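You operate a simulated robot arm through the tools that you are given. There is no shell and no other tool.

You run a simulated robot arm. Do the job below in one go: nothing can be reset, and whatever is moved stays where it is left.

## Task
Thin the brown dye with water to 500 and stir it even.
Fine: white beaker back, stick rinsed in it and stood in its can. Set down upright: white beaker.

It is judged by the outcome, as a careful person would: the job done as asked, and still so three seconds after it is handed in. It fails if anything else is knocked over, pushed out of place, dropped, spilled or broken.

## Robot
A 7-joint arm with a two-finger gripper, fixed in place. Base frame: the origin is on the floor under the middle of its stand, x ahead of it, y to its left, z up; the work surface is at about z = 0.88. Units: m, rad, N and s.
With the tool pointing down near the work surface it reaches from about 0.34 to 0.72 m from the base axis. Its first joint turns from -1.152 to 1.152 rad. Payload 2.45 kg.
The TCP is the grasp point between the finger pads, 0.026 m short of the fingertips. In the tool frame z runs along the fingers and y along their closing line. The gripper opens to 0.096 m; its body begins 0.069 m behind the TCP.
Orientation is that of the tool frame in the base frame, as a unit quaternion [x, y, z, w]. With the fingers straight down and closing along the base's y, the tool's x points along the base's -x, its y along +y and its z along -z.

## Interface
- The arm moves only by the tool send_rows. Its argument "steps" is a list of rows, each a list of 7 numbers: the shift along the tool's x, y, z in m, then the turn, a rotation vector about the tool's x, y, z in rad, then the gripper command, from -1 (fully open) to 1 (shut), values between in proportion. In form: [[x, y, z, ax, ay, az, fingers], ...]. A call has 1 to 20 rows; each row shifts and turns the commanded pose from where the row before left it, along the tool's axes as they then stand. Each row takes 0.2 s and may step no farther than 0.05 m and 0.15 rad from the row before; otherwise, or with a gripper value out of range, the whole call is refused. Where a pose cannot be reached the arm comes as near as it can. A force on the tool above 40 N (or 10 N above the force at the start of the call, whichever is more), or a blocked arm, ends the call early, and 0.2 s more pass. The fingers move at their own pace (about 0.05 m/s each) and stop on an object; they squeeze with about 42 N. The grip force told is the motor's: it shows also when the fingers shut on nothing. Time passes only in rows, and 0.2 s behind the last, so rows that do not move let the fingers close. It gives the time, the measured TCP pose, the force on the tool (base axes), the opening and the grip force at its end, in the units of the frame above (readings bear some noise), with the torque about the TCP (base axes, N m) and any sound that the robot's microphone picked up.
- Cameras (640 x 400 px; columns grow to the right, rows downward): "scene" is fixed at [0.1579, -0.3818, 1.4319]; the picture's right is [0.86, -0.51, 0.00], its down [-0.26, -0.43, -0.87] and it looks along [0.44, 0.74, -0.50] (base axes); focal length 269 px, centre (320, 200). "wrist" rides on the gripper at [0.082, 0.003, -0.098] in the tool frame; the picture's right is [-0.04, 1.00, 0.00], its down [-0.73, -0.03, -0.68] and it looks along [-0.68, -0.03, 0.73] (tool axes); focal length 256 px, centre (320, 200). There is no depth. A picture from a camera that has moved, and an enlarged one, comes with that camera's place and axes in the base frame and with its lens.
- capture(camera): a new picture of that camera. No time passes.
- zoom(camera, box): a new picture of the part [left, top, right, bottom] of that camera's present view, enlarged. No time passes.
- finish_job(): hands the job in; it is judged then, once.

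Nothing tells you positions but the pictures and the camera data. Unless the task says otherwise, let go and move clear before handing in.

The tools are called after "Call:" as a command line: name --pt "numbers of a row" for each row, then --argument value for the rest, lists and objects as JSON in quotes. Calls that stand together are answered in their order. send_rows: Moves the arm, as the interface text tells. Its arguments: {"type":"object","properties":{"steps":{"type":"array"}},"required":["steps"]} The other tools are called the same way: capture (camera) takes a picture; zoom (camera, box) takes an enlarged picture of a part of a camera's view; finish_job () hands the job in.

At the start:

```text
time: 0.0
eef_pos: [0.3292, 0.1783, 1.2761]
tool_rot: [0.0, 1.0, 0.0, 0.0]
contact_force: [-0.3, 0.6, -0.3]
torque: [0.01, 0.01, 0.01]
finger_gap: 0.096
gripper_force: 0.0
```

scene: 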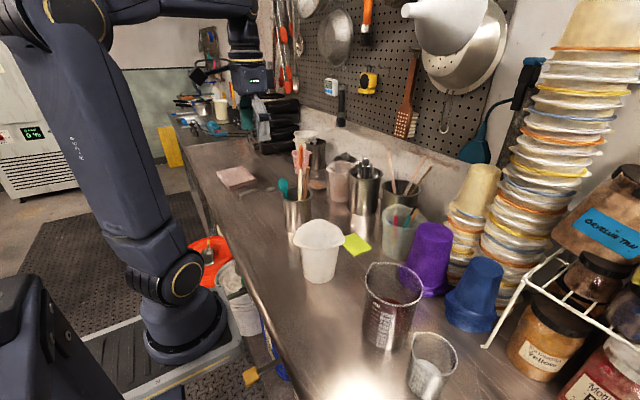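
wrist: 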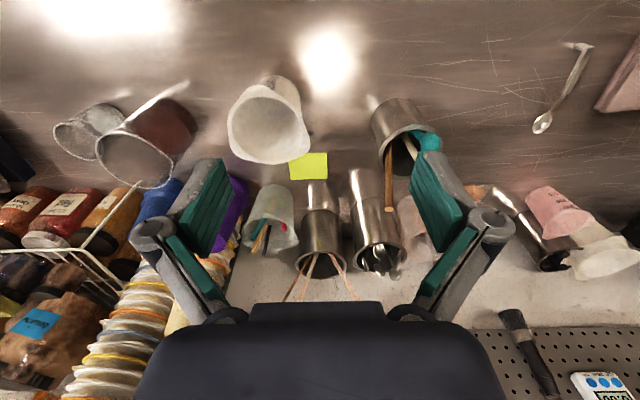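

I see a clear graduated beaker with brown dye, a small clear beaker, a white spouted beaker, and cans with sticks on a steel bench. I'll look closer before moving anything.

Call:
zoom --camera "scene" --box '[340, 240, 480, 400]'

Call:
zoom --camera "scene" --box '[260, 130, 460, 290]'

Call:
zoom --camera "wrist" --box '[40, 60, 340, 260]'

Call:
zoom --camera "wrist" --box '[280, 80, 600, 300]'

```text
2.50 times, centred on (410, 320) of scene
camera zoom: at [0.1579, -0.3818, 1.4319], right [0.86, -0.51, 0.0], down [-0.26, -0.43, -0.87], along [0.44, 0.74, -0.5], focal length 672 px, centre (95, -100)
```

zoom: 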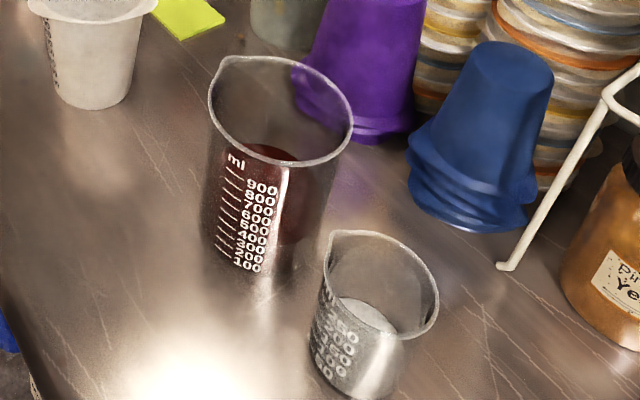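

```text
2.50 times, centred on (360, 210) of scene
camera zoom: at [0.1579, -0.3818, 1.4319], right [0.86, -0.51, 0.0], down [-0.26, -0.43, -0.87], along [0.44, 0.74, -0.5], focal length 672 px, centre (220, 175)
```

zoom: 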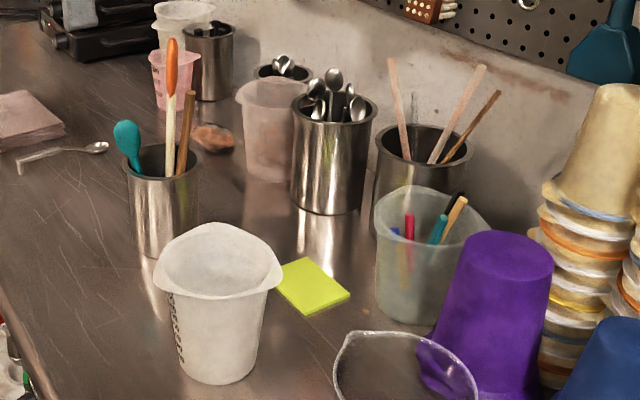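

```text
2.00 times, centred on (190, 160) of wrist
camera zoom: at [0.2472, 0.1804, 1.3743], right [0.04, 1.0, 0.0], down [0.73, -0.03, 0.68], along [0.68, -0.03, -0.73], focal length 512 px, centre (580, 280)
```

zoom: 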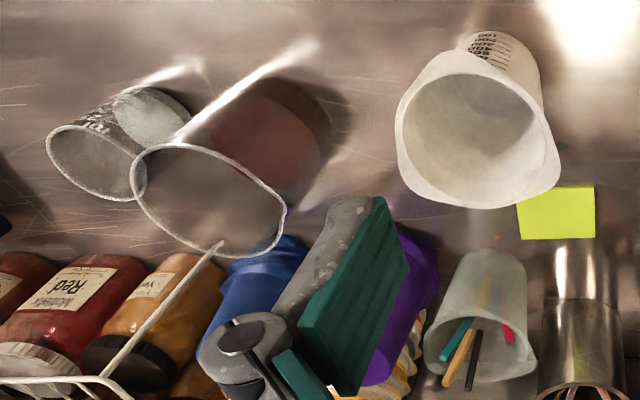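

```text
1.82 times, centred on (440, 190) of wrist
camera zoom: at [0.2472, 0.1804, 1.3743], right [0.04, 1.0, 0.0], down [0.73, -0.03, 0.68], along [0.68, -0.03, -0.73], focal length 465 px, centre (102, 218)
```

zoom: 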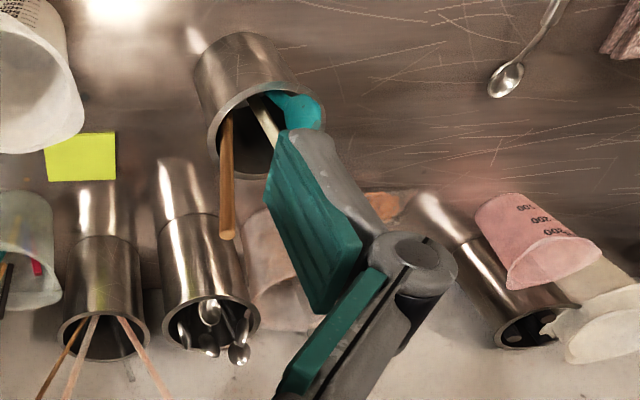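

The white tri-corner beaker seems to sit near (0.43, 0.09) and the dye beaker near (0.47, -0.135). I'll zoom in more to see the dye level, the contents of the beakers, and the sticks.

Call:
zoom --camera "scene" --box '[360, 255, 430, 355]'

Call:
zoom --camera "scene" --box '[280, 210, 360, 290]'

Call:
zoom --camera "wrist" --box '[210, 60, 330, 180]'

Call:
zoom --camera "wrist" --box '[40, 80, 200, 200]'

Call:
zoom --camera "scene" --box '[270, 135, 350, 235]'

Call:
zoom --camera "scene" --box '[340, 140, 460, 260]'

Call:
zoom --camera "scene" --box '[395, 320, 475, 400]'

```text
4.00 times, centred on (395, 305) of scene
camera zoom: at [0.1579, -0.3818, 1.4319], right [0.86, -0.51, 0.0], down [-0.26, -0.43, -0.87], along [0.44, 0.74, -0.5], focal length 1076 px, centre (20, -220)
```

zoom: 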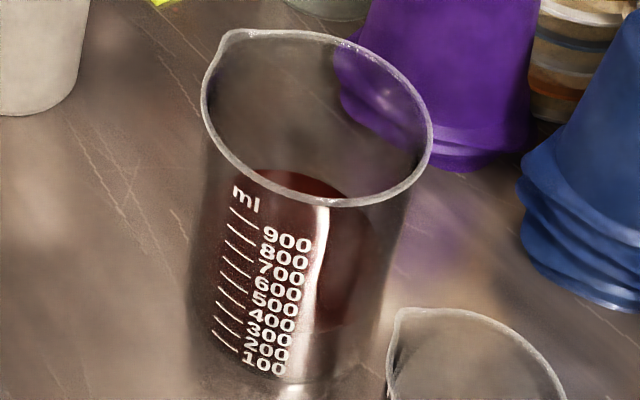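

```text
5.00 times, centred on (320, 250) of scene
camera zoom: at [0.1579, -0.3818, 1.4319], right [0.86, -0.51, 0.0], down [-0.26, -0.43, -0.87], along [0.44, 0.74, -0.5], focal length 1345 px, centre (320, -50)
```

zoom: 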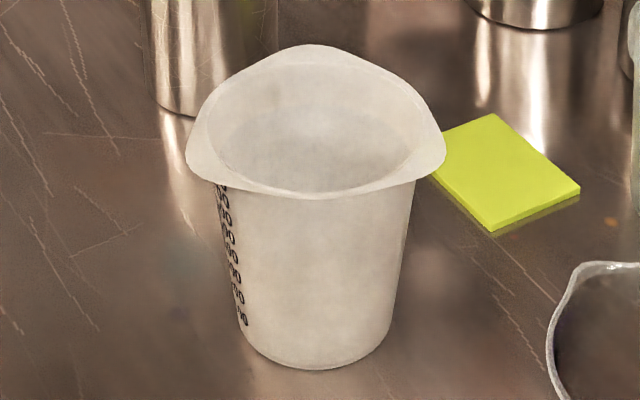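

```text
3.33 times, centred on (270, 120) of wrist
camera zoom: at [0.2472, 0.1804, 1.3743], right [0.04, 1.0, 0.0], down [0.73, -0.03, 0.68], along [0.68, -0.03, -0.73], focal length 853 px, centre (487, 467)
```

zoom: 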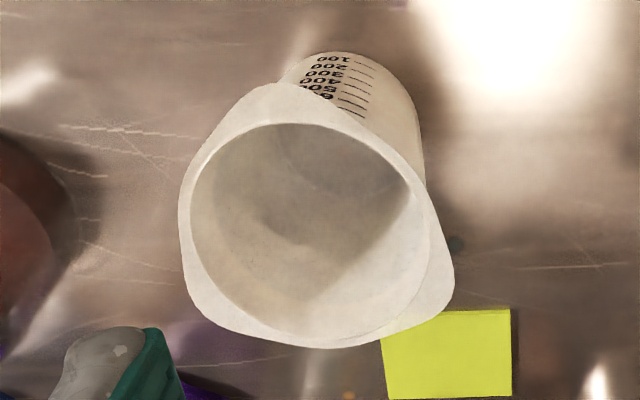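

```text
3.33 times, centred on (120, 140) of wrist
camera zoom: at [0.2472, 0.1804, 1.3743], right [0.04, 1.0, 0.0], down [0.73, -0.03, 0.68], along [0.68, -0.03, -0.73], focal length 853 px, centre (987, 400)
```

zoom: 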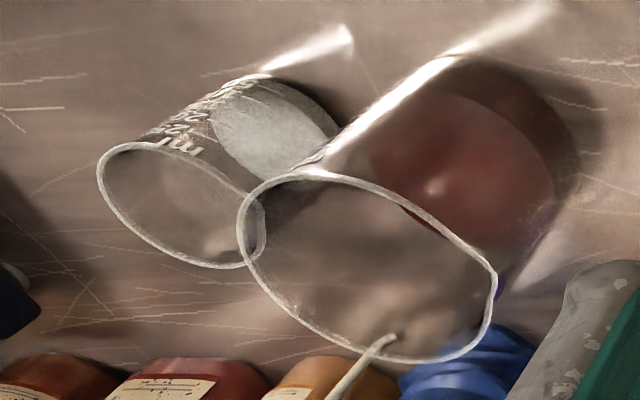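

```text
4.00 times, centred on (310, 185) of scene
camera zoom: at [0.1579, -0.3818, 1.4319], right [0.86, -0.51, 0.0], down [-0.26, -0.43, -0.87], along [0.44, 0.74, -0.5], focal length 1076 px, centre (360, 260)
```

zoom: 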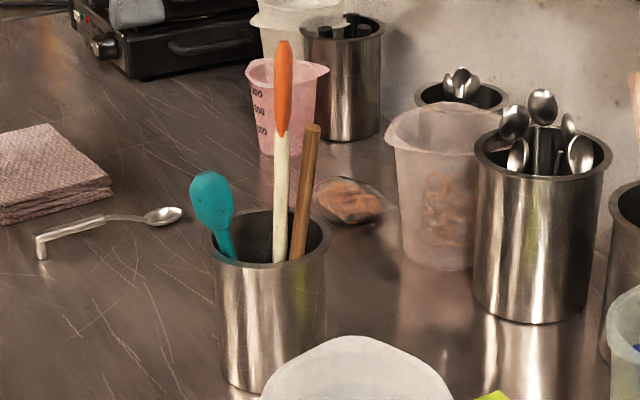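

```text
3.33 times, centred on (400, 200) of scene
camera zoom: at [0.1579, -0.3818, 1.4319], right [0.86, -0.51, 0.0], down [-0.26, -0.43, -0.87], along [0.44, 0.74, -0.5], focal length 897 px, centre (53, 200)
```

zoom: 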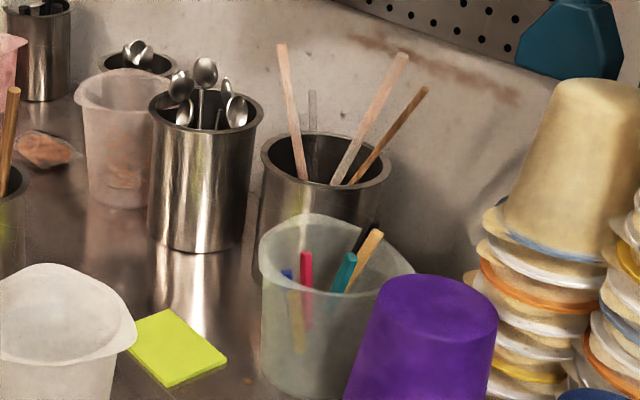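

```text
5.00 times, centred on (435, 360) of scene
camera zoom: at [0.1579, -0.3818, 1.4319], right [0.86, -0.51, 0.0], down [-0.26, -0.43, -0.87], along [0.44, 0.74, -0.5], focal length 1345 px, centre (-255, -600)
```

zoom: 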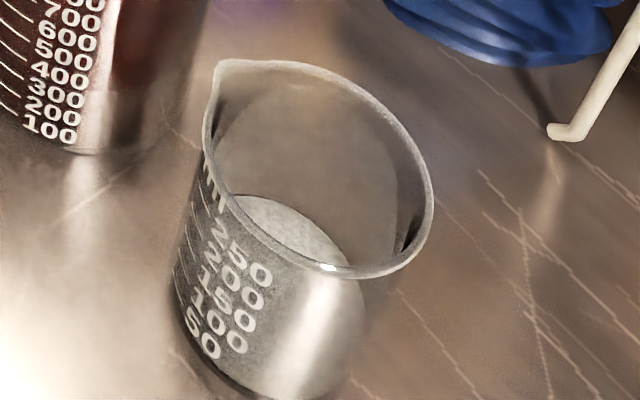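

The dye is at roughly 300–400 on its scale, with the marks facing the robot. The water should be in the white tri-corner beaker, and the brown dowel stands in the front can near (0.485, 0.317). I'll swing the arm over and tilt the wrist camera for a near-level look at the dye scale.

Call:
send_rows --pt "0 -0.045 0.01 0 0 0 -1" --pt "0 -0.045 0.01 0 0 0 -1" --pt "0 -0.045 0.01 0 0 0 -1" --pt "0 -0.045 0.01 0 0 0 -1" --pt "0 -0.045 0.01 0 0 0 -1" --pt "0 -0.045 0.01 0 0 0 -1" --pt "0 -0.043 0.01 0 0 0 -1" --pt "0 0 0.01 0 -0.12 0 -1" --pt "0 0 0 0 -0.12 0 -1" --pt "0 0 0 0 -0.12 0 -1" --pt "0 0 0 0 -0.12 0 -1" --pt "0 0 0 0 -0.12 0 -1" --pt "0 0 0 0 0 0 -1"

Call:
capture --camera "wrist"

Call:
capture --camera "scene"

```text
time: 2.8
eef_pos: [0.3294, -0.1345, 1.1957]
tool_rot: [0.0, 0.955, 0.0, 0.297]
contact_force: [-0.4, -0.5, -0.3]
torque: [0.04, 0.03, 0.02]
finger_gap: 0.0959
gripper_force: 0.1
```

```text
taken
camera wrist: at [0.206, -0.1326, 1.2307], right [0.03, 1.0, 0.02], down [0.22, -0.03, 0.97], along [0.97, -0.03, -0.22], focal length 256 px, centre (320, 200)
```

wrist: 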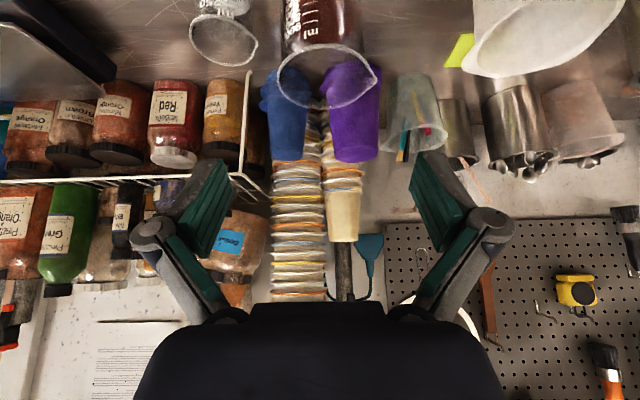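

```text
taken
```

scene: 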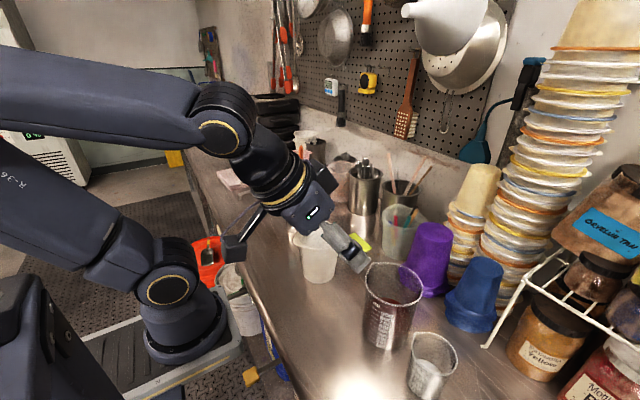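

Nothing collided and the view works. Next I lower the wrist in front of the dye beaker to read its scale level.

Call:
send_rows --pt "0.0274 0 0.0267 0 0 0 -1" --pt "0.0274 0 0.0267 0 0 0 -1" --pt "0.0274 0 0.0267 0 0 0 -1" --pt "0.0274 0 0.0267 0 0 0 -1" --pt "0 0 0 0 0 0 -1"

Call:
capture --camera "wrist"

Call:
zoom --camera "wrist" --box '[240, 0, 400, 120]'

Call:
capture --camera "scene"

```text
time: 4.0
eef_pos: [0.3219, -0.1724, 1.0782]
tool_rot: [0.0, 0.956, 0.0, 0.295]
contact_force: [-0.4, 0.7, 0.4]
torque: [-0.01, -0.03, 0.03]
finger_gap: 0.0961
gripper_force: 0.0
out of reach, approached as far as the arm can: row 3, 4
```

```text
taken
camera wrist: at [0.1988, -0.1704, 1.1131], right [0.03, 1.0, 0.02], down [0.22, -0.03, 0.97], along [0.97, -0.03, -0.22], focal length 256 px, centre (320, 200)
```

wrist: 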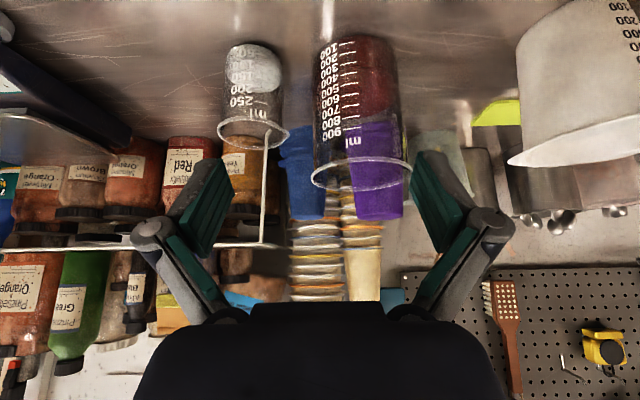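

```text
3.33 times, centred on (320, 60) of wrist
camera zoom: at [0.1988, -0.1704, 1.1131], right [0.03, 1.0, 0.02], down [0.22, -0.03, 0.97], along [0.97, -0.03, -0.22], focal length 853 px, centre (320, 667)
```

zoom: 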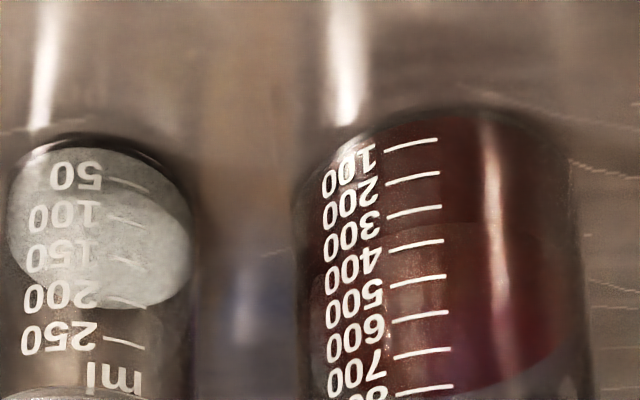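

```text
taken
```

scene: 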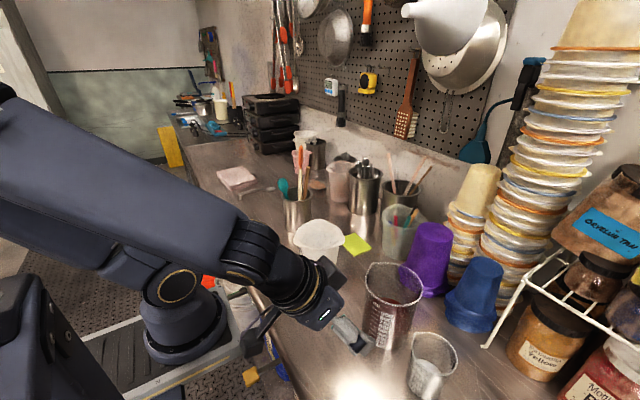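

The near contact line of the dye seems to lie between the 300 and 400 marks. I'll zoom further for a precise reading.

Call:
zoom --camera "wrist" --box '[310, 30, 400, 110]'

Call:
zoom --camera "wrist" --box '[500, 0, 640, 180]'

Call:
zoom --camera "scene" --box '[365, 280, 415, 350]'

Call:
zoom --camera "wrist" --box '[210, 30, 300, 160]'

```text
5.00 times, centred on (355, 70) of wrist
camera zoom: at [0.1988, -0.1704, 1.1131], right [0.03, 1.0, 0.02], down [0.22, -0.03, 0.97], along [0.97, -0.03, -0.22], focal length 1280 px, centre (145, 850)
```

zoom: 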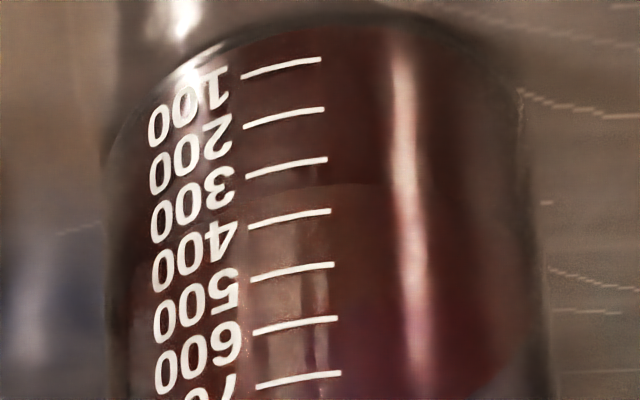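

```text
2.22 times, centred on (570, 90) of wrist
camera zoom: at [0.1988, -0.1704, 1.1131], right [0.03, 1.0, 0.02], down [0.22, -0.03, 0.97], along [0.97, -0.03, -0.22], focal length 569 px, centre (-236, 444)
```

zoom: 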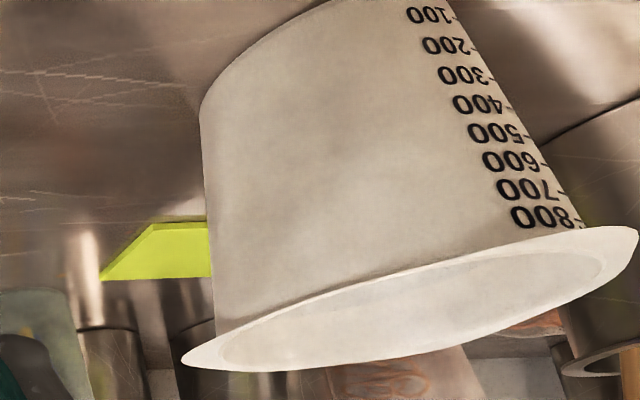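

```text
5.71 times, centred on (390, 315) of scene
camera zoom: at [0.1579, -0.3818, 1.4319], right [0.86, -0.51, 0.0], down [-0.26, -0.43, -0.87], along [0.44, 0.74, -0.5], focal length 1537 px, centre (-80, -457)
```

zoom: 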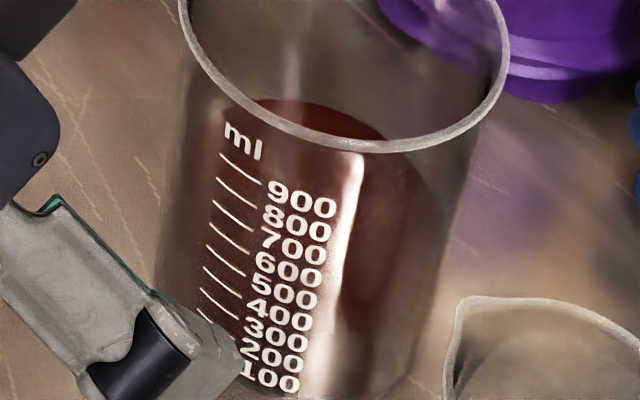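

```text
3.08 times, centred on (255, 95) of wrist
camera zoom: at [0.1988, -0.1704, 1.1131], right [0.03, 1.0, 0.02], down [0.22, -0.03, 0.97], along [0.97, -0.03, -0.22], focal length 788 px, centre (520, 523)
```

zoom: 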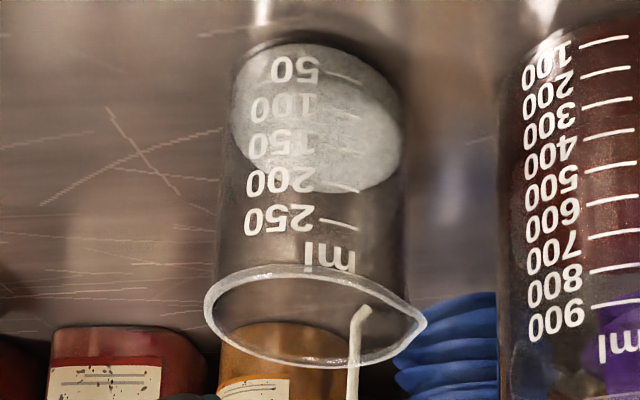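

The dye reads about 350 ml, so it needs about 150 ml of water. I'll rise, level the tool, and look straight down into the white beaker.

Call:
send_rows --pt "-0.0257 0.0285 -0.0228 0 0 0 -1" --pt "-0.0257 0.0285 -0.0228 0 0 0 -1" --pt "-0.0257 0.0285 -0.0228 0 0 0 -1" --pt "-0.0257 0.0285 -0.0228 0 0 0 -1" --pt "-0.0257 0.0285 -0.0228 0 0 0 -1" --pt "-0.0257 0.0285 -0.0228 0 0 0 -1" --pt "0 0 0 0 0.12 0 -1" --pt "0 0 0 0 0.12 0 -1" --pt "0 0 0 0 0.12 0 -1" --pt "0 0 0 0 0.12 0 -1" --pt "0 0 0 0 0.12 0 -1" --pt "0 0 0 0 0 0 -1"

Call:
capture --camera "wrist"

```text
time: 6.6
eef_pos: [0.369, 0.0, 1.2777]
tool_rot: [0.0, 1.0, 0.0, 0.0]
contact_force: [0.3, 0.0, -0.5]
torque: [0.0, -0.03, -0.01]
finger_gap: 0.0959
gripper_force: 0.2
```

```text
taken
camera wrist: at [0.288, 0.0017, 1.3762], right [0.04, 1.0, 0.0], down [0.73, -0.03, 0.68], along [0.68, -0.03, -0.74], focal length 256 px, centre (320, 200)
```

wrist: 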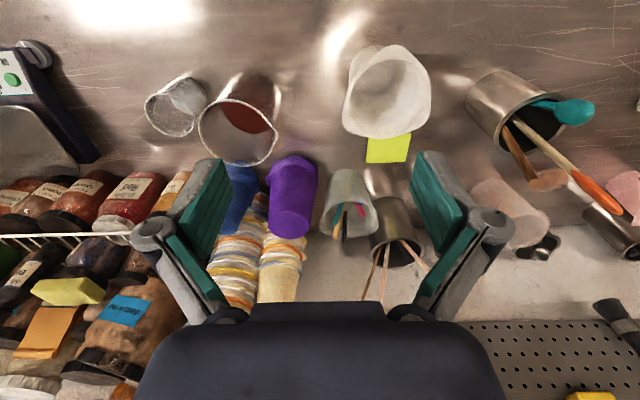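

The flat view agrees with my positions: white beaker near (0.43, 0.092), dye near (0.471, -0.13). I'll zoom on the interior of the white beaker and the can with the stick.

Call:
zoom --camera "wrist" --box '[330, 35, 445, 150]'

Call:
zoom --camera "wrist" --box '[460, 60, 640, 230]'

Call:
zoom --camera "wrist" --box '[130, 60, 300, 180]'

```text
3.48 times, centred on (388, 92) of wrist
camera zoom: at [0.288, 0.0017, 1.3762], right [0.04, 1.0, 0.0], down [0.73, -0.03, 0.68], along [0.68, -0.03, -0.74], focal length 890 px, centre (85, 574)
```

zoom: 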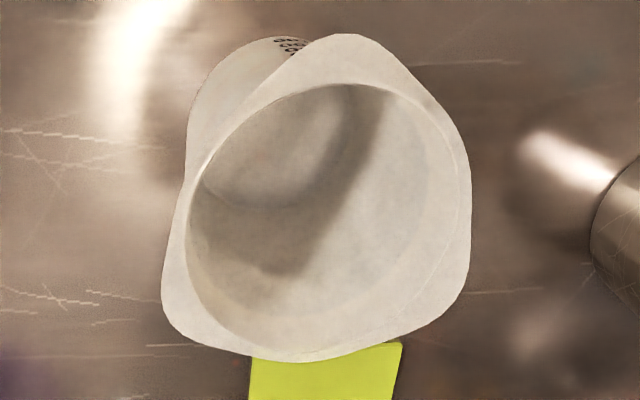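

```text
2.35 times, centred on (550, 145) of wrist
camera zoom: at [0.288, 0.0017, 1.3762], right [0.04, 1.0, 0.0], down [0.73, -0.03, 0.68], along [0.68, -0.03, -0.74], focal length 602 px, centre (-221, 329)
```

zoom: 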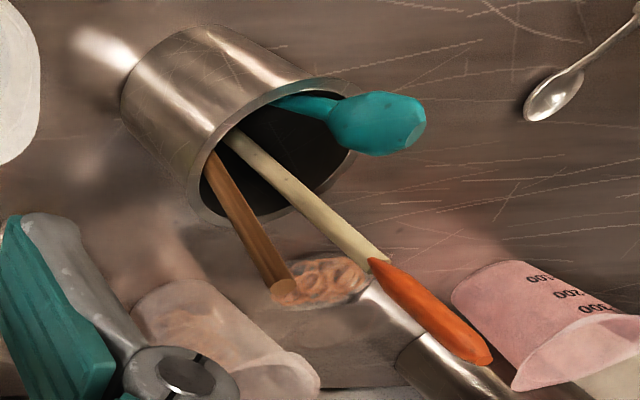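

```text
3.33 times, centred on (215, 120) of wrist
camera zoom: at [0.288, 0.0017, 1.3762], right [0.04, 1.0, 0.0], down [0.73, -0.03, 0.68], along [0.68, -0.03, -0.74], focal length 853 px, centre (670, 467)
```

zoom: 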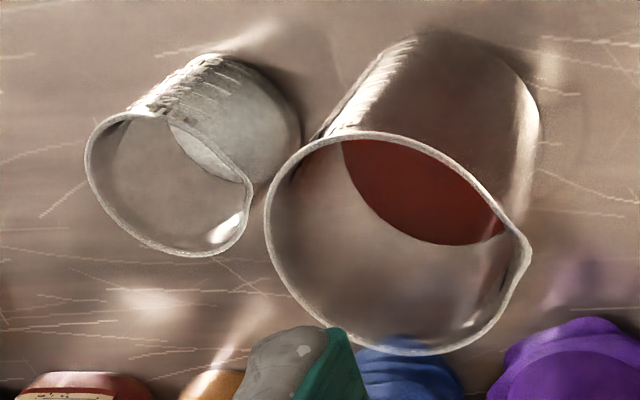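

The white beaker's interior shows a faint inner ellipse that could be the water surface or the bottom, so I want a view from straight above. I'll flip the tool half a turn about its axis, which I also need for a side grasp with the camera on top.

Call:
send_rows --pt "0 0 0 0 0 0.15 -1" --pt "0 0 0 0 0 0.15 -1" --pt "0 0 0 0 0 0.15 -1" --pt "0 0 0 0 0 0.15 -1" --pt "0 0 0 0 0 0.15 -1" --pt "0 0 0 0 0 0.15 -1" --pt "0 0 0 0 0 0.15 -1" --pt "0 0 0 0 0 0.15 -1" --pt "0 0 0 0 0 0.15 -1" --pt "0 0 0 0 0 0.15 -1" --pt "0 0 0 0 0 0.15 -1" --pt "0 0 0 0 0 0.15 -1" --pt "0 0 0 0 0 0.15 -1" --pt "0 0 0 0 0 0.15 -1" --pt "0 0 0 0 0 0.15 -1" --pt "0 0 0 0 0 0.15 -1" --pt "0 0 0 0 0 0.15 -1" --pt "0 0 0 0 0 0.15 -1" --pt "0 0 0 0 0 0.15 -1" --pt "0 0 0 0 0 0.15 -1"

Call:
capture --camera "scene"

```text
time: 10.8
eef_pos: [0.3697, -0.0006, 1.2776]
tool_rot: [0.998, 0.07, 0.0, 0.0]
contact_force: [0.6, -1.2, 0.0]
torque: [0.03, 0.02, 0.0]
finger_gap: 0.0961
gripper_force: 0.1
```

```text
taken
```

scene: 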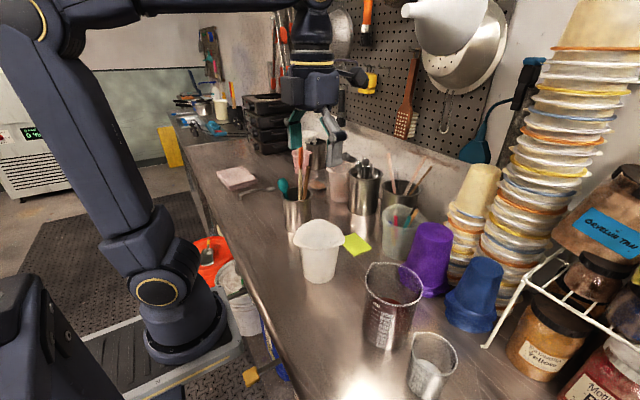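

The half turn works. The pour will need about 1.7 rad more roll in this same direction, so I'll test that headroom up here in clear space.

Call:
send_rows --pt "0 0 0 0 0 0.15 -1" --pt "0 0 0 0 0 0.15 -1" --pt "0 0 0 0 0 0.15 -1" --pt "0 0 0 0 0 0.15 -1" --pt "0 0 0 0 0 0.15 -1" --pt "0 0 0 0 0 0.15 -1" --pt "0 0 0 0 0 0.15 -1" --pt "0 0 0 0 0 0.15 -1" --pt "0 0 0 0 0 0.15 -1" --pt "0 0 0 0 0 0.15 -1" --pt "0 0 0 0 0 0.15 -1" --pt "0 0 0 0 0 0.15 -1"

```text
time: 13.4
eef_pos: [-0.0112, -0.1906, 1.2635]
tool_rot: [-0.693, 0.721, 0.006, 0.018]
contact_force: [4.1, 24.0, 6.5]
torque: [-0.94, -0.19, 1.47]
finger_gap: 0.0966
gripper_force: 0.0
out of reach, approached as far as the arm can: row 3, 4, 5, 6, 7, 8, 9, 10, 11, 12
stopped in row 12: the force on the tool passed its limit at 77 N (the readings are from after the stop); the commanded pose is now the measured one
```

The roll limit was reached and the arm wandered toward its own base and touched something. I'll check the scene before moving.

Call:
capture --camera "scene"

Call:
capture --camera "wrist"

```text
taken
```

scene: 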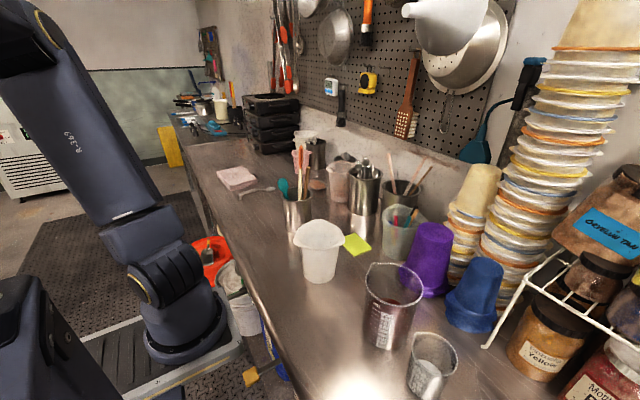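

```text
taken
camera wrist: at [-0.0203, -0.2775, 1.3584], right [-1.0, 0.08, -0.01], down [0.05, 0.71, 0.7], along [0.07, 0.7, -0.71], focal length 256 px, centre (320, 200)
```

wrist: 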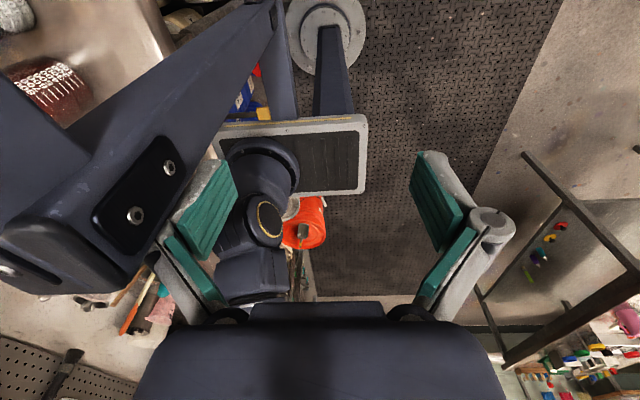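

Nothing on the bench moved; the arm simply folded near its own base. I'll unwind the roll gently while backing out toward the front.

Call:
send_rows --pt "-0.016 -0.0295 0 0 0 0 -1" --pt "-0.016 -0.0295 0 0 0 -0.15 -1" --pt "-0.0115 -0.0315 0 0 0 -0.15 -1" --pt "-0.0066 -0.0329 0 0 0 -0.15 -1"

Call:
capture --camera "scene"

```text
time: 14.4
eef_pos: [0.0836, -0.1472, 1.2648]
tool_rot: [0.836, -0.549, -0.001, -0.017]
contact_force: [-0.2, 1.0, 0.1]
torque: [0.0, -0.02, 0.01]
finger_gap: 0.0959
gripper_force: 0.0
out of reach, approached as far as the arm can: row 1
```

```text
taken
```

scene: 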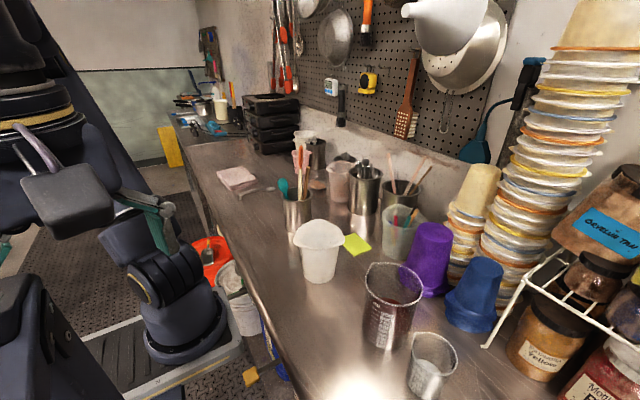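

The arm is free again. I'll bring it back over the front of the bench while unwinding the roll further.

Call:
send_rows --pt "-0.0026 -0.0403 0 0 0 -0.15 -1" --pt "0.0035 -0.0403 0 0 0 -0.15 -1" --pt "0.0094 -0.0393 0 0 0 -0.15 -1" --pt "0.0153 -0.0374 0 0 0 -0.15 -1" --pt "0.0207 -0.0348 0 0 0 -0.15 -1" --pt "0.0256 -0.0313 0 0 0 -0.15 -1" --pt "0.03 -0.0271 0 0 0 -0.15 -1" --pt "0.0338 -0.0223 0 0 0 -0.15 -1" --pt "0 0 0 0 0 0 -1"

Call:
capture --camera "scene"

```text
time: 16.4
eef_pos: [0.3744, -0.0006, 1.2751]
tool_rot: [1.0, 0.019, 0.008, -0.015]
contact_force: [0.2, -0.3, -0.3]
torque: [-0.01, 0.02, -0.03]
finger_gap: 0.0957
gripper_force: 0.0
```

```text
taken
```

scene: 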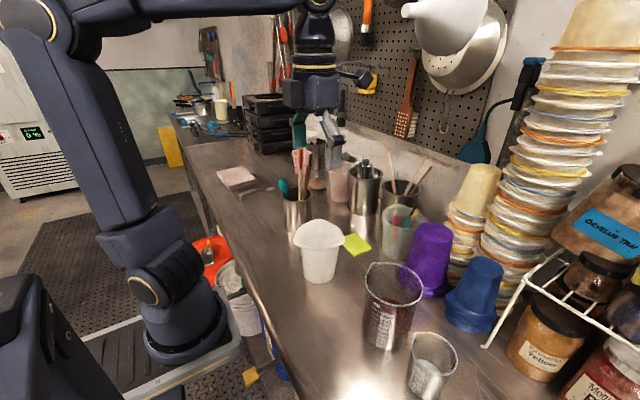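

The arm is back over the bench with the camera on the far side. Pitching the tool forward about 0.7 rad makes the wrist camera look straight down into the white beaker.

Call:
send_rows --pt "0.005 -0.03 0 0 0.14 0 -1" --pt "0 -0.03 0 0 0.14 0 -1" --pt "0 -0.03 0 0 0.14 0 -1" --pt "0 0 0 0 0.14 0 -1" --pt "0 0 0 0 0.14 0 -1" --pt "0 0 0 0 0 0 -1"

Call:
capture --camera "wrist"

```text
time: 17.8
eef_pos: [0.3742, 0.0895, 1.2791]
tool_rot: [0.936, 0.011, 0.351, -0.02]
contact_force: [0.0, 0.5, -0.5]
torque: [-0.01, 0.0, 0.01]
finger_gap: 0.0961
gripper_force: 0.0
```

```text
taken
camera wrist: at [0.3702, 0.0809, 1.4065], right [0.0, -1.0, -0.06], down [-1.0, -0.01, 0.03], along [-0.03, 0.06, -1.0], focal length 256 px, centre (320, 200)
```

wrist: 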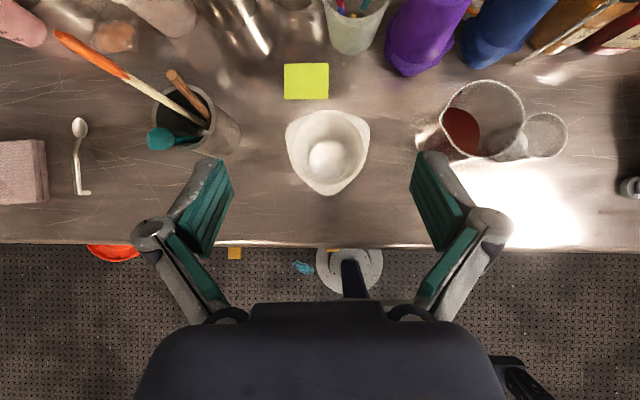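

This gives a clean overhead view: white beaker at about (0.434, 0.093), dye at about (0.473, -0.131), can at about (0.49, 0.32). I'll zoom in on each.

Call:
zoom --camera "wrist" --box '[275, 95, 380, 205]'

Call:
zoom --camera "wrist" --box '[40, 20, 260, 170]'

Call:
zoom --camera "wrist" --box '[420, 60, 580, 180]'

```text
3.64 times, centred on (328, 150) of wrist
camera zoom: at [0.3702, 0.0809, 1.4065], right [0.0, -1.0, -0.06], down [-1.0, -0.01, 0.03], along [-0.03, 0.06, -1.0], focal length 931 px, centre (293, 382)
```

zoom: 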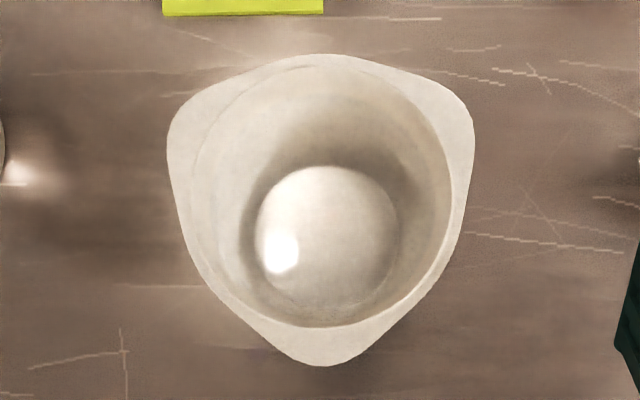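

```text
2.67 times, centred on (150, 95) of wrist
camera zoom: at [0.3702, 0.0809, 1.4065], right [0.0, -1.0, -0.06], down [-1.0, -0.01, 0.03], along [-0.03, 0.06, -1.0], focal length 683 px, centre (773, 480)
```

zoom: 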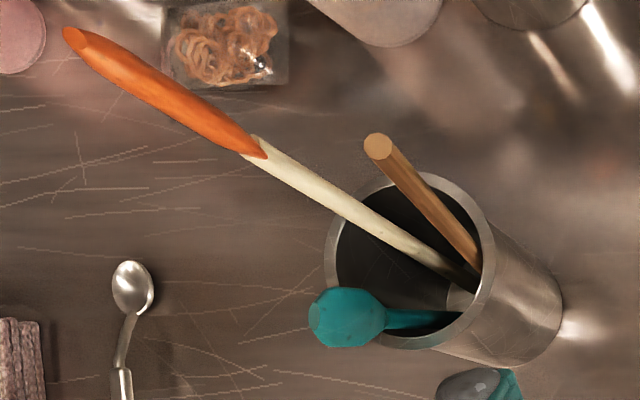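

```text
3.33 times, centred on (500, 120) of wrist
camera zoom: at [0.3702, 0.0809, 1.4065], right [0.0, -1.0, -0.06], down [-1.0, -0.01, 0.03], along [-0.03, 0.06, -1.0], focal length 853 px, centre (-280, 467)
```

zoom: 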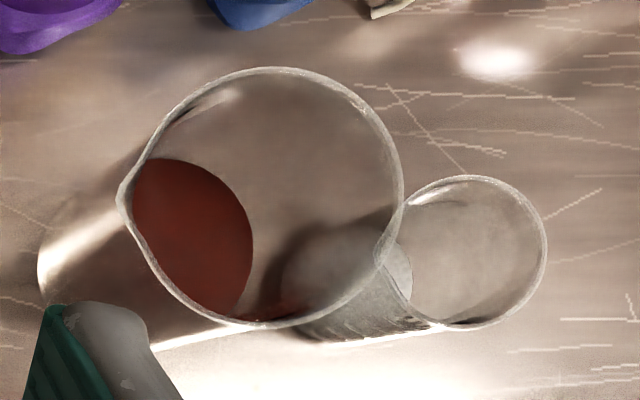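

The inner disc in the white beaker fits the floor of the beaker, so I need to check for a waterline. I'll zoom in hard.

Call:
zoom --camera "wrist" --box '[300, 110, 365, 185]'

Call:
zoom --camera "wrist" --box '[310, 140, 350, 182]'

Call:
zoom --camera "scene" --box '[290, 215, 348, 255]'

Call:
zoom --camera "wrist" --box '[520, 100, 580, 170]'

```text
5.33 times, centred on (332, 148) of wrist
camera zoom: at [0.3702, 0.0809, 1.4065], right [0.0, -1.0, -0.06], down [-1.0, -0.01, 0.03], along [-0.03, 0.06, -1.0], focal length 1365 px, centre (253, 480)
```

zoom: 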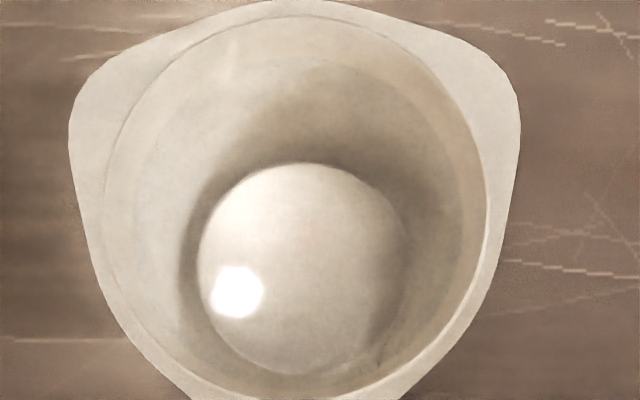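

```text
9.52 times, centred on (330, 161) of wrist
camera zoom: at [0.3702, 0.0809, 1.4065], right [0.0, -1.0, -0.06], down [-1.0, -0.01, 0.03], along [-0.03, 0.06, -1.0], focal length 2438 px, centre (225, 571)
```

zoom: 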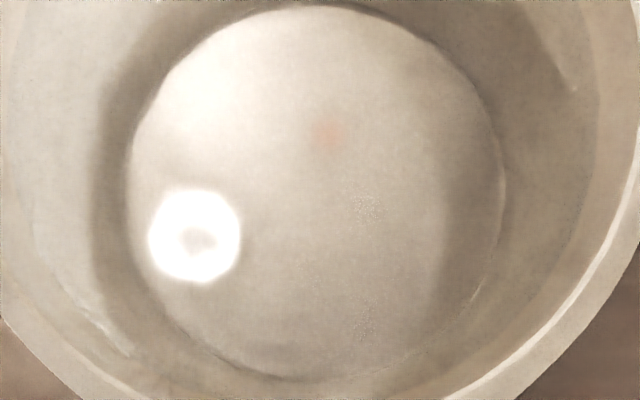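

```text
10.00 times, centred on (319, 235) of scene
camera zoom: at [0.1579, -0.3818, 1.4319], right [0.86, -0.51, 0.0], down [-0.26, -0.43, -0.87], along [0.44, 0.74, -0.5], focal length 2690 px, centre (330, -150)
```

zoom: 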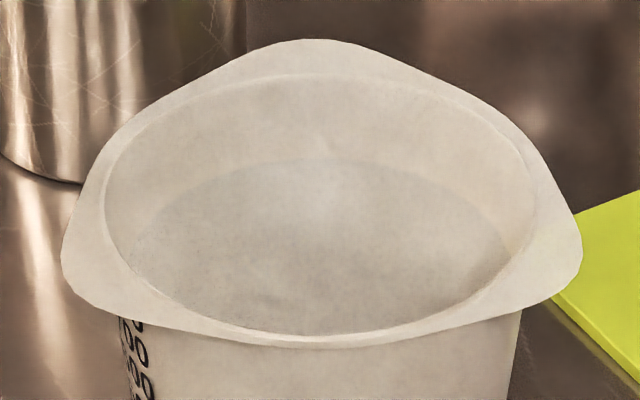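

```text
5.71 times, centred on (550, 135) of wrist
camera zoom: at [0.3702, 0.0809, 1.4065], right [0.0, -1.0, -0.06], down [-1.0, -0.01, 0.03], along [-0.03, 0.06, -1.0], focal length 1463 px, centre (-994, 571)
```

zoom: 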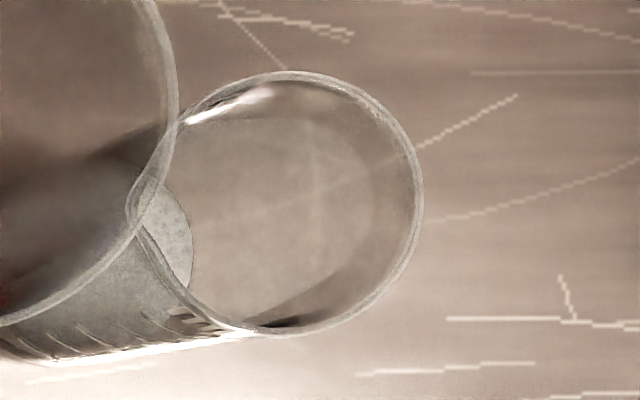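

From the scene camera the white beaker shows a clear waterline about 10 cm up, so it holds roughly 600 ml of water. The roll limit means I should flip the other way so the pour unwinds, so I'll level the tool and start rolling back.

Call:
send_rows --pt "0 0 0 0 -0.14 0 -1" --pt "0 0 0 0 -0.14 0 -1" --pt "0 0 0 0 -0.14 0 -1" --pt "0 0 0 0 -0.14 0 -1" --pt "0 0 0 0 -0.14 0 -1" --pt "0 0 0 0 0 -0.15 -1" --pt "0 0 0 0 0 -0.15 -1" --pt "0 0 0 0 0 -0.15 -1" --pt "0 0 0 0 0 -0.15 -1" --pt "0 0 0 0 0 -0.15 -1" --pt "0 0 0 0 0 -0.15 -1" --pt "0 0 0 0 0 -0.15 -1" --pt "0 0 0 0 0 -0.15 -1" --pt "0 0 0 0 0 -0.15 -1" --pt "0 0 0 0 0 -0.15 -1" --pt "0 0 0 0 0 -0.15 -1" --pt "0 0 0 0 0 -0.15 -1" --pt "0 0 0 0 0 -0.15 -1" --pt "0 0 0 0 0 -0.15 -1" --pt "0 0 0 0 0 -0.15 -1"

```text
time: 22.0
eef_pos: [0.3727, 0.0897, 1.2776]
tool_rot: [0.415, 0.91, 0.017, 0.001]
contact_force: [-0.3, 0.3, -0.7]
torque: [0.02, 0.01, 0.01]
finger_gap: 0.0961
gripper_force: 0.0
```

The roll is unwinding with no trouble. I'll keep rolling the same way.

Call:
send_rows --pt "0 0 0 0 0 -0.15 -1" --pt "0 0 0 0 0 -0.15 -1" --pt "0 0 0 0 0 -0.15 -1" --pt "0 0 0 0 0 -0.15 -1" --pt "0 0 0 0 0 -0.15 -1" --pt "0 0 0 0 0 -0.15 -1" --pt "0 0 0 0 0 -0.15 -1" --pt "0 0 0 0 0 -0.15 -1" --pt "0 0 0 0 0 -0.15 -1" --pt "0 0 0 0 0 -0.15 -1" --pt "0 0 0 0 0 -0.15 -1" --pt "0 0 0 0 0 -0.15 -1" --pt "0 0 0 0 0 -0.15 -1" --pt "0 0 0 0 0 -0.15 -1" --pt "0 0 0 0 0 -0.15 -1" --pt "0 0 0 0 0 -0.15 -1" --pt "0 0 0 0 0 -0.15 -1" --pt "0 0 0 0 0 -0.15 -1" --pt "0 0 0 0 0 -0.15 -1" --pt "0 0 0 0 0 -0.15 -1"

```text
time: 26.2
eef_pos: [0.373, 0.0875, 1.2786]
tool_rot: [0.878, -0.479, -0.001, -0.016]
contact_force: [-0.1, 0.2, -0.2]
torque: [0.03, 0.03, 0.01]
finger_gap: 0.096
gripper_force: 0.1
```

The tool is at about -57° now. Another ~1.0 rad reaches the flipped pose from the other side, then I'll pitch it to nearly horizontal up here as a reach test.

Call:
send_rows --pt "0 0 0 0 0 -0.145 -1" --pt "0 0 0 0 0 -0.145 -1" --pt "0 0 0 0 0 -0.145 -1" --pt "0 0 0 0 0 -0.145 -1" --pt "0 0 0 0 0 -0.145 -1" --pt "0 0 0 0 0 -0.145 -1" --pt "0 0 0 0 0 -0.13 -1" --pt "0 0 0 0 0 0 -1"

Call:
capture --camera "scene"

```text
time: 28.0
eef_pos: [0.3732, 0.0896, 1.2796]
tool_rot: [1.0, 0.0, 0.008, -0.016]
contact_force: [0.7, -0.1, 0.2]
torque: [0.01, -0.02, -0.03]
finger_gap: 0.096
gripper_force: 0.0
```

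```text
taken
```

scene: 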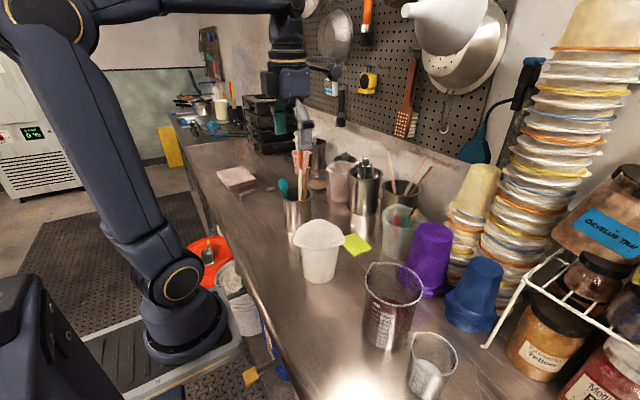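

The tool is now flipped with plenty of roll left for unwinding. A frontal side-grasp would fold the arm too much, so I'll come from the left front, heading -57° in line with the beaker's lip corner that faces the dye. Then pouring is just pitching the tool down.

Call:
send_rows --pt "0 0 0 -0.032 0 0 -1" --pt "0 0 0 0 0 0.142 -1" --pt "0 0 0 0 0 0.142 -1" --pt "0 0 0 0 0 0.142 -1" --pt "0 0 0 0 0 0.142 -1" --pt "0 0 0 0 0 0.142 -1" --pt "0 0 0 0 0 0.142 -1" --pt "0 0 0 0 0 0.142 -1" --pt "-0.0283 -0.0176 0.02 0 0 0 -1" --pt "-0.0283 -0.0176 0.02 0 0 0 -1" --pt "-0.0283 -0.0176 0.02 0 0 0 -1" --pt "0 0 0 0 0 0 -1"

Call:
capture --camera "scene"

```text
time: 30.6
eef_pos: [0.374, 0.1914, 1.218]
tool_rot: [0.879, -0.477, 0.007, -0.003]
contact_force: [-0.7, -0.2, 0.1]
torque: [0.0, 0.01, 0.01]
finger_gap: 0.096
gripper_force: 0.1
```

```text
taken
```

scene: 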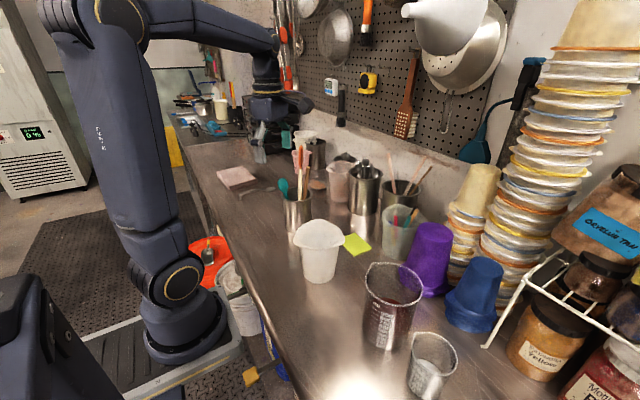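

The pose is as planned. Now I pitch the tool forward to about 20° below horizontal.

Call:
send_rows --pt "0 0 0 0 0.1356 0 -1" --pt "0 0 0 0 0.1356 0 -1" --pt "0 0 0 0 0.1356 0 -1" --pt "0 0 0 0 0.1356 0 -1" --pt "0 0 0 0 0.1356 0 -1" --pt "0 0 0 0 0.1356 0 -1" --pt "0 0 0 0 0.1356 0 -1" --pt "0 0 0 0 0.1356 0 -1" --pt "0 0 0 0 0.1356 0 -1" --pt "0 0 0 0 0 0 -1"

Call:
capture --camera "scene"

Call:
capture --camera "wrist"

```text
time: 32.8
eef_pos: [0.3732, 0.1881, 1.2173]
tool_rot: [0.715, -0.392, 0.51, 0.271]
contact_force: [0.7, 0.8, 0.0]
torque: [0.01, 0.0, 0.0]
finger_gap: 0.0963
gripper_force: 0.0
```

```text
taken
```

scene: 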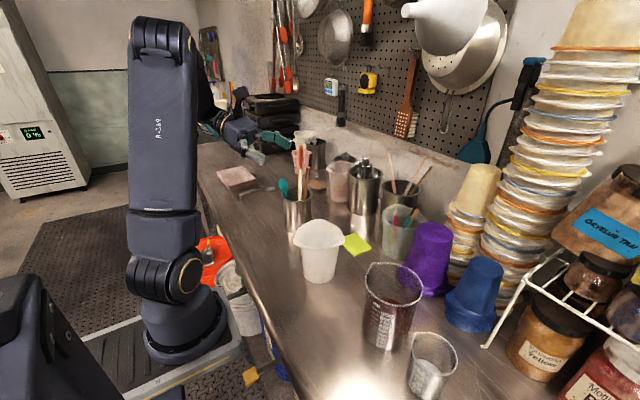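

```text
taken
camera wrist: at [0.3326, 0.2398, 1.3275], right [-0.85, -0.53, -0.05], down [-0.45, 0.76, -0.47], along [0.29, -0.37, -0.88], focal length 256 px, centre (320, 200)
```

wrist: 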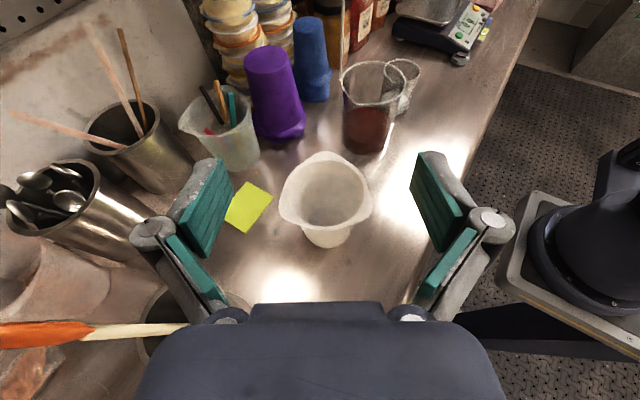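

The gripper is now level-ish and aimed along -57°. I'll zoom to check that the white beaker lines up with the gripper's midplane before descending.

Call:
zoom --camera "wrist" --box '[260, 130, 390, 260]'

Call:
zoom --camera "scene" --box '[190, 80, 350, 180]'

```text
3.08 times, centred on (325, 195) of wrist
camera zoom: at [0.3326, 0.2398, 1.3275], right [-0.85, -0.53, -0.05], down [-0.45, 0.76, -0.47], along [0.29, -0.37, -0.88], focal length 788 px, centre (305, 215)
```

zoom: 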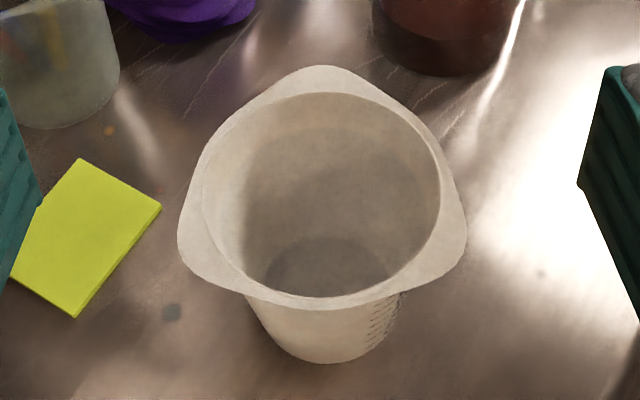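

```text
4.00 times, centred on (270, 130) of scene
camera zoom: at [0.1579, -0.3818, 1.4319], right [0.86, -0.51, 0.0], down [-0.26, -0.43, -0.87], along [0.44, 0.74, -0.5], focal length 1076 px, centre (520, 480)
```

zoom: 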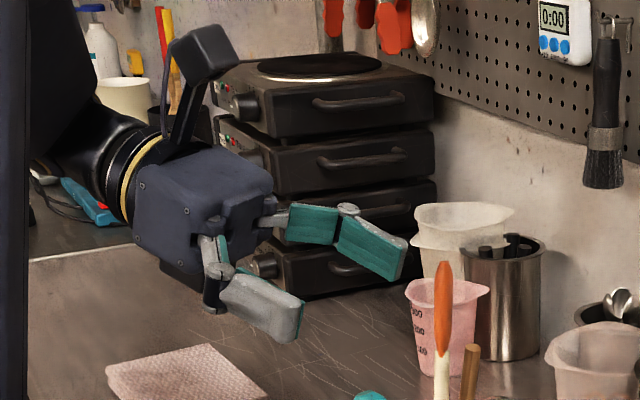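

Aligned within a millimetre or so (beaker axis about (0.434, 0.0945)). Now I descend straight down beside it, about 11 cm back from its axis.

Call:
send_rows --pt "-0.0424 0.0005 0.0149 0 0 0 -1" --pt "-0.0424 0.0005 0.0149 0 0 0 -1" --pt "-0.0424 0.0005 0.0149 0 0 0 -1" --pt "-0.0424 0.0005 0.0149 0 0 0 -1" --pt "0 0 0 0 0 0 -1"

Call:
capture --camera "scene"

Call:
capture --camera "wrist"

```text
time: 34.0
eef_pos: [0.3693, 0.1931, 1.0356]
tool_rot: [0.716, -0.393, 0.509, 0.271]
contact_force: [0.6, -0.7, 0.4]
torque: [-0.02, 0.0, 0.0]
finger_gap: 0.096
gripper_force: 0.1
```

```text
taken
```

scene: 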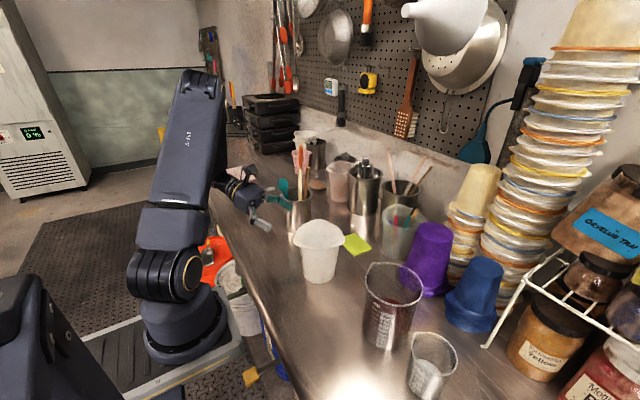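

```text
taken
camera wrist: at [0.33, 0.2429, 1.1461], right [-0.85, -0.53, -0.05], down [-0.45, 0.76, -0.46], along [0.28, -0.37, -0.88], focal length 256 px, centre (320, 200)
```

wrist: 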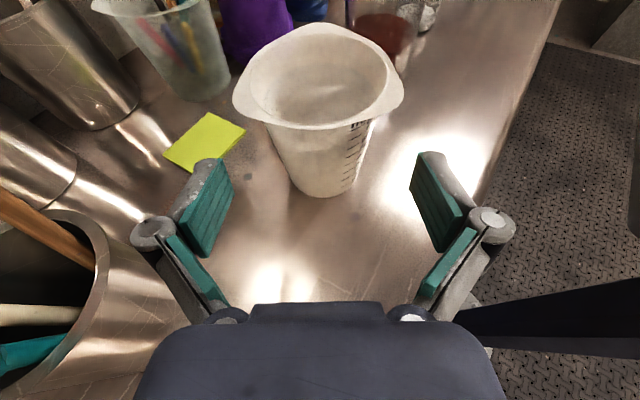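

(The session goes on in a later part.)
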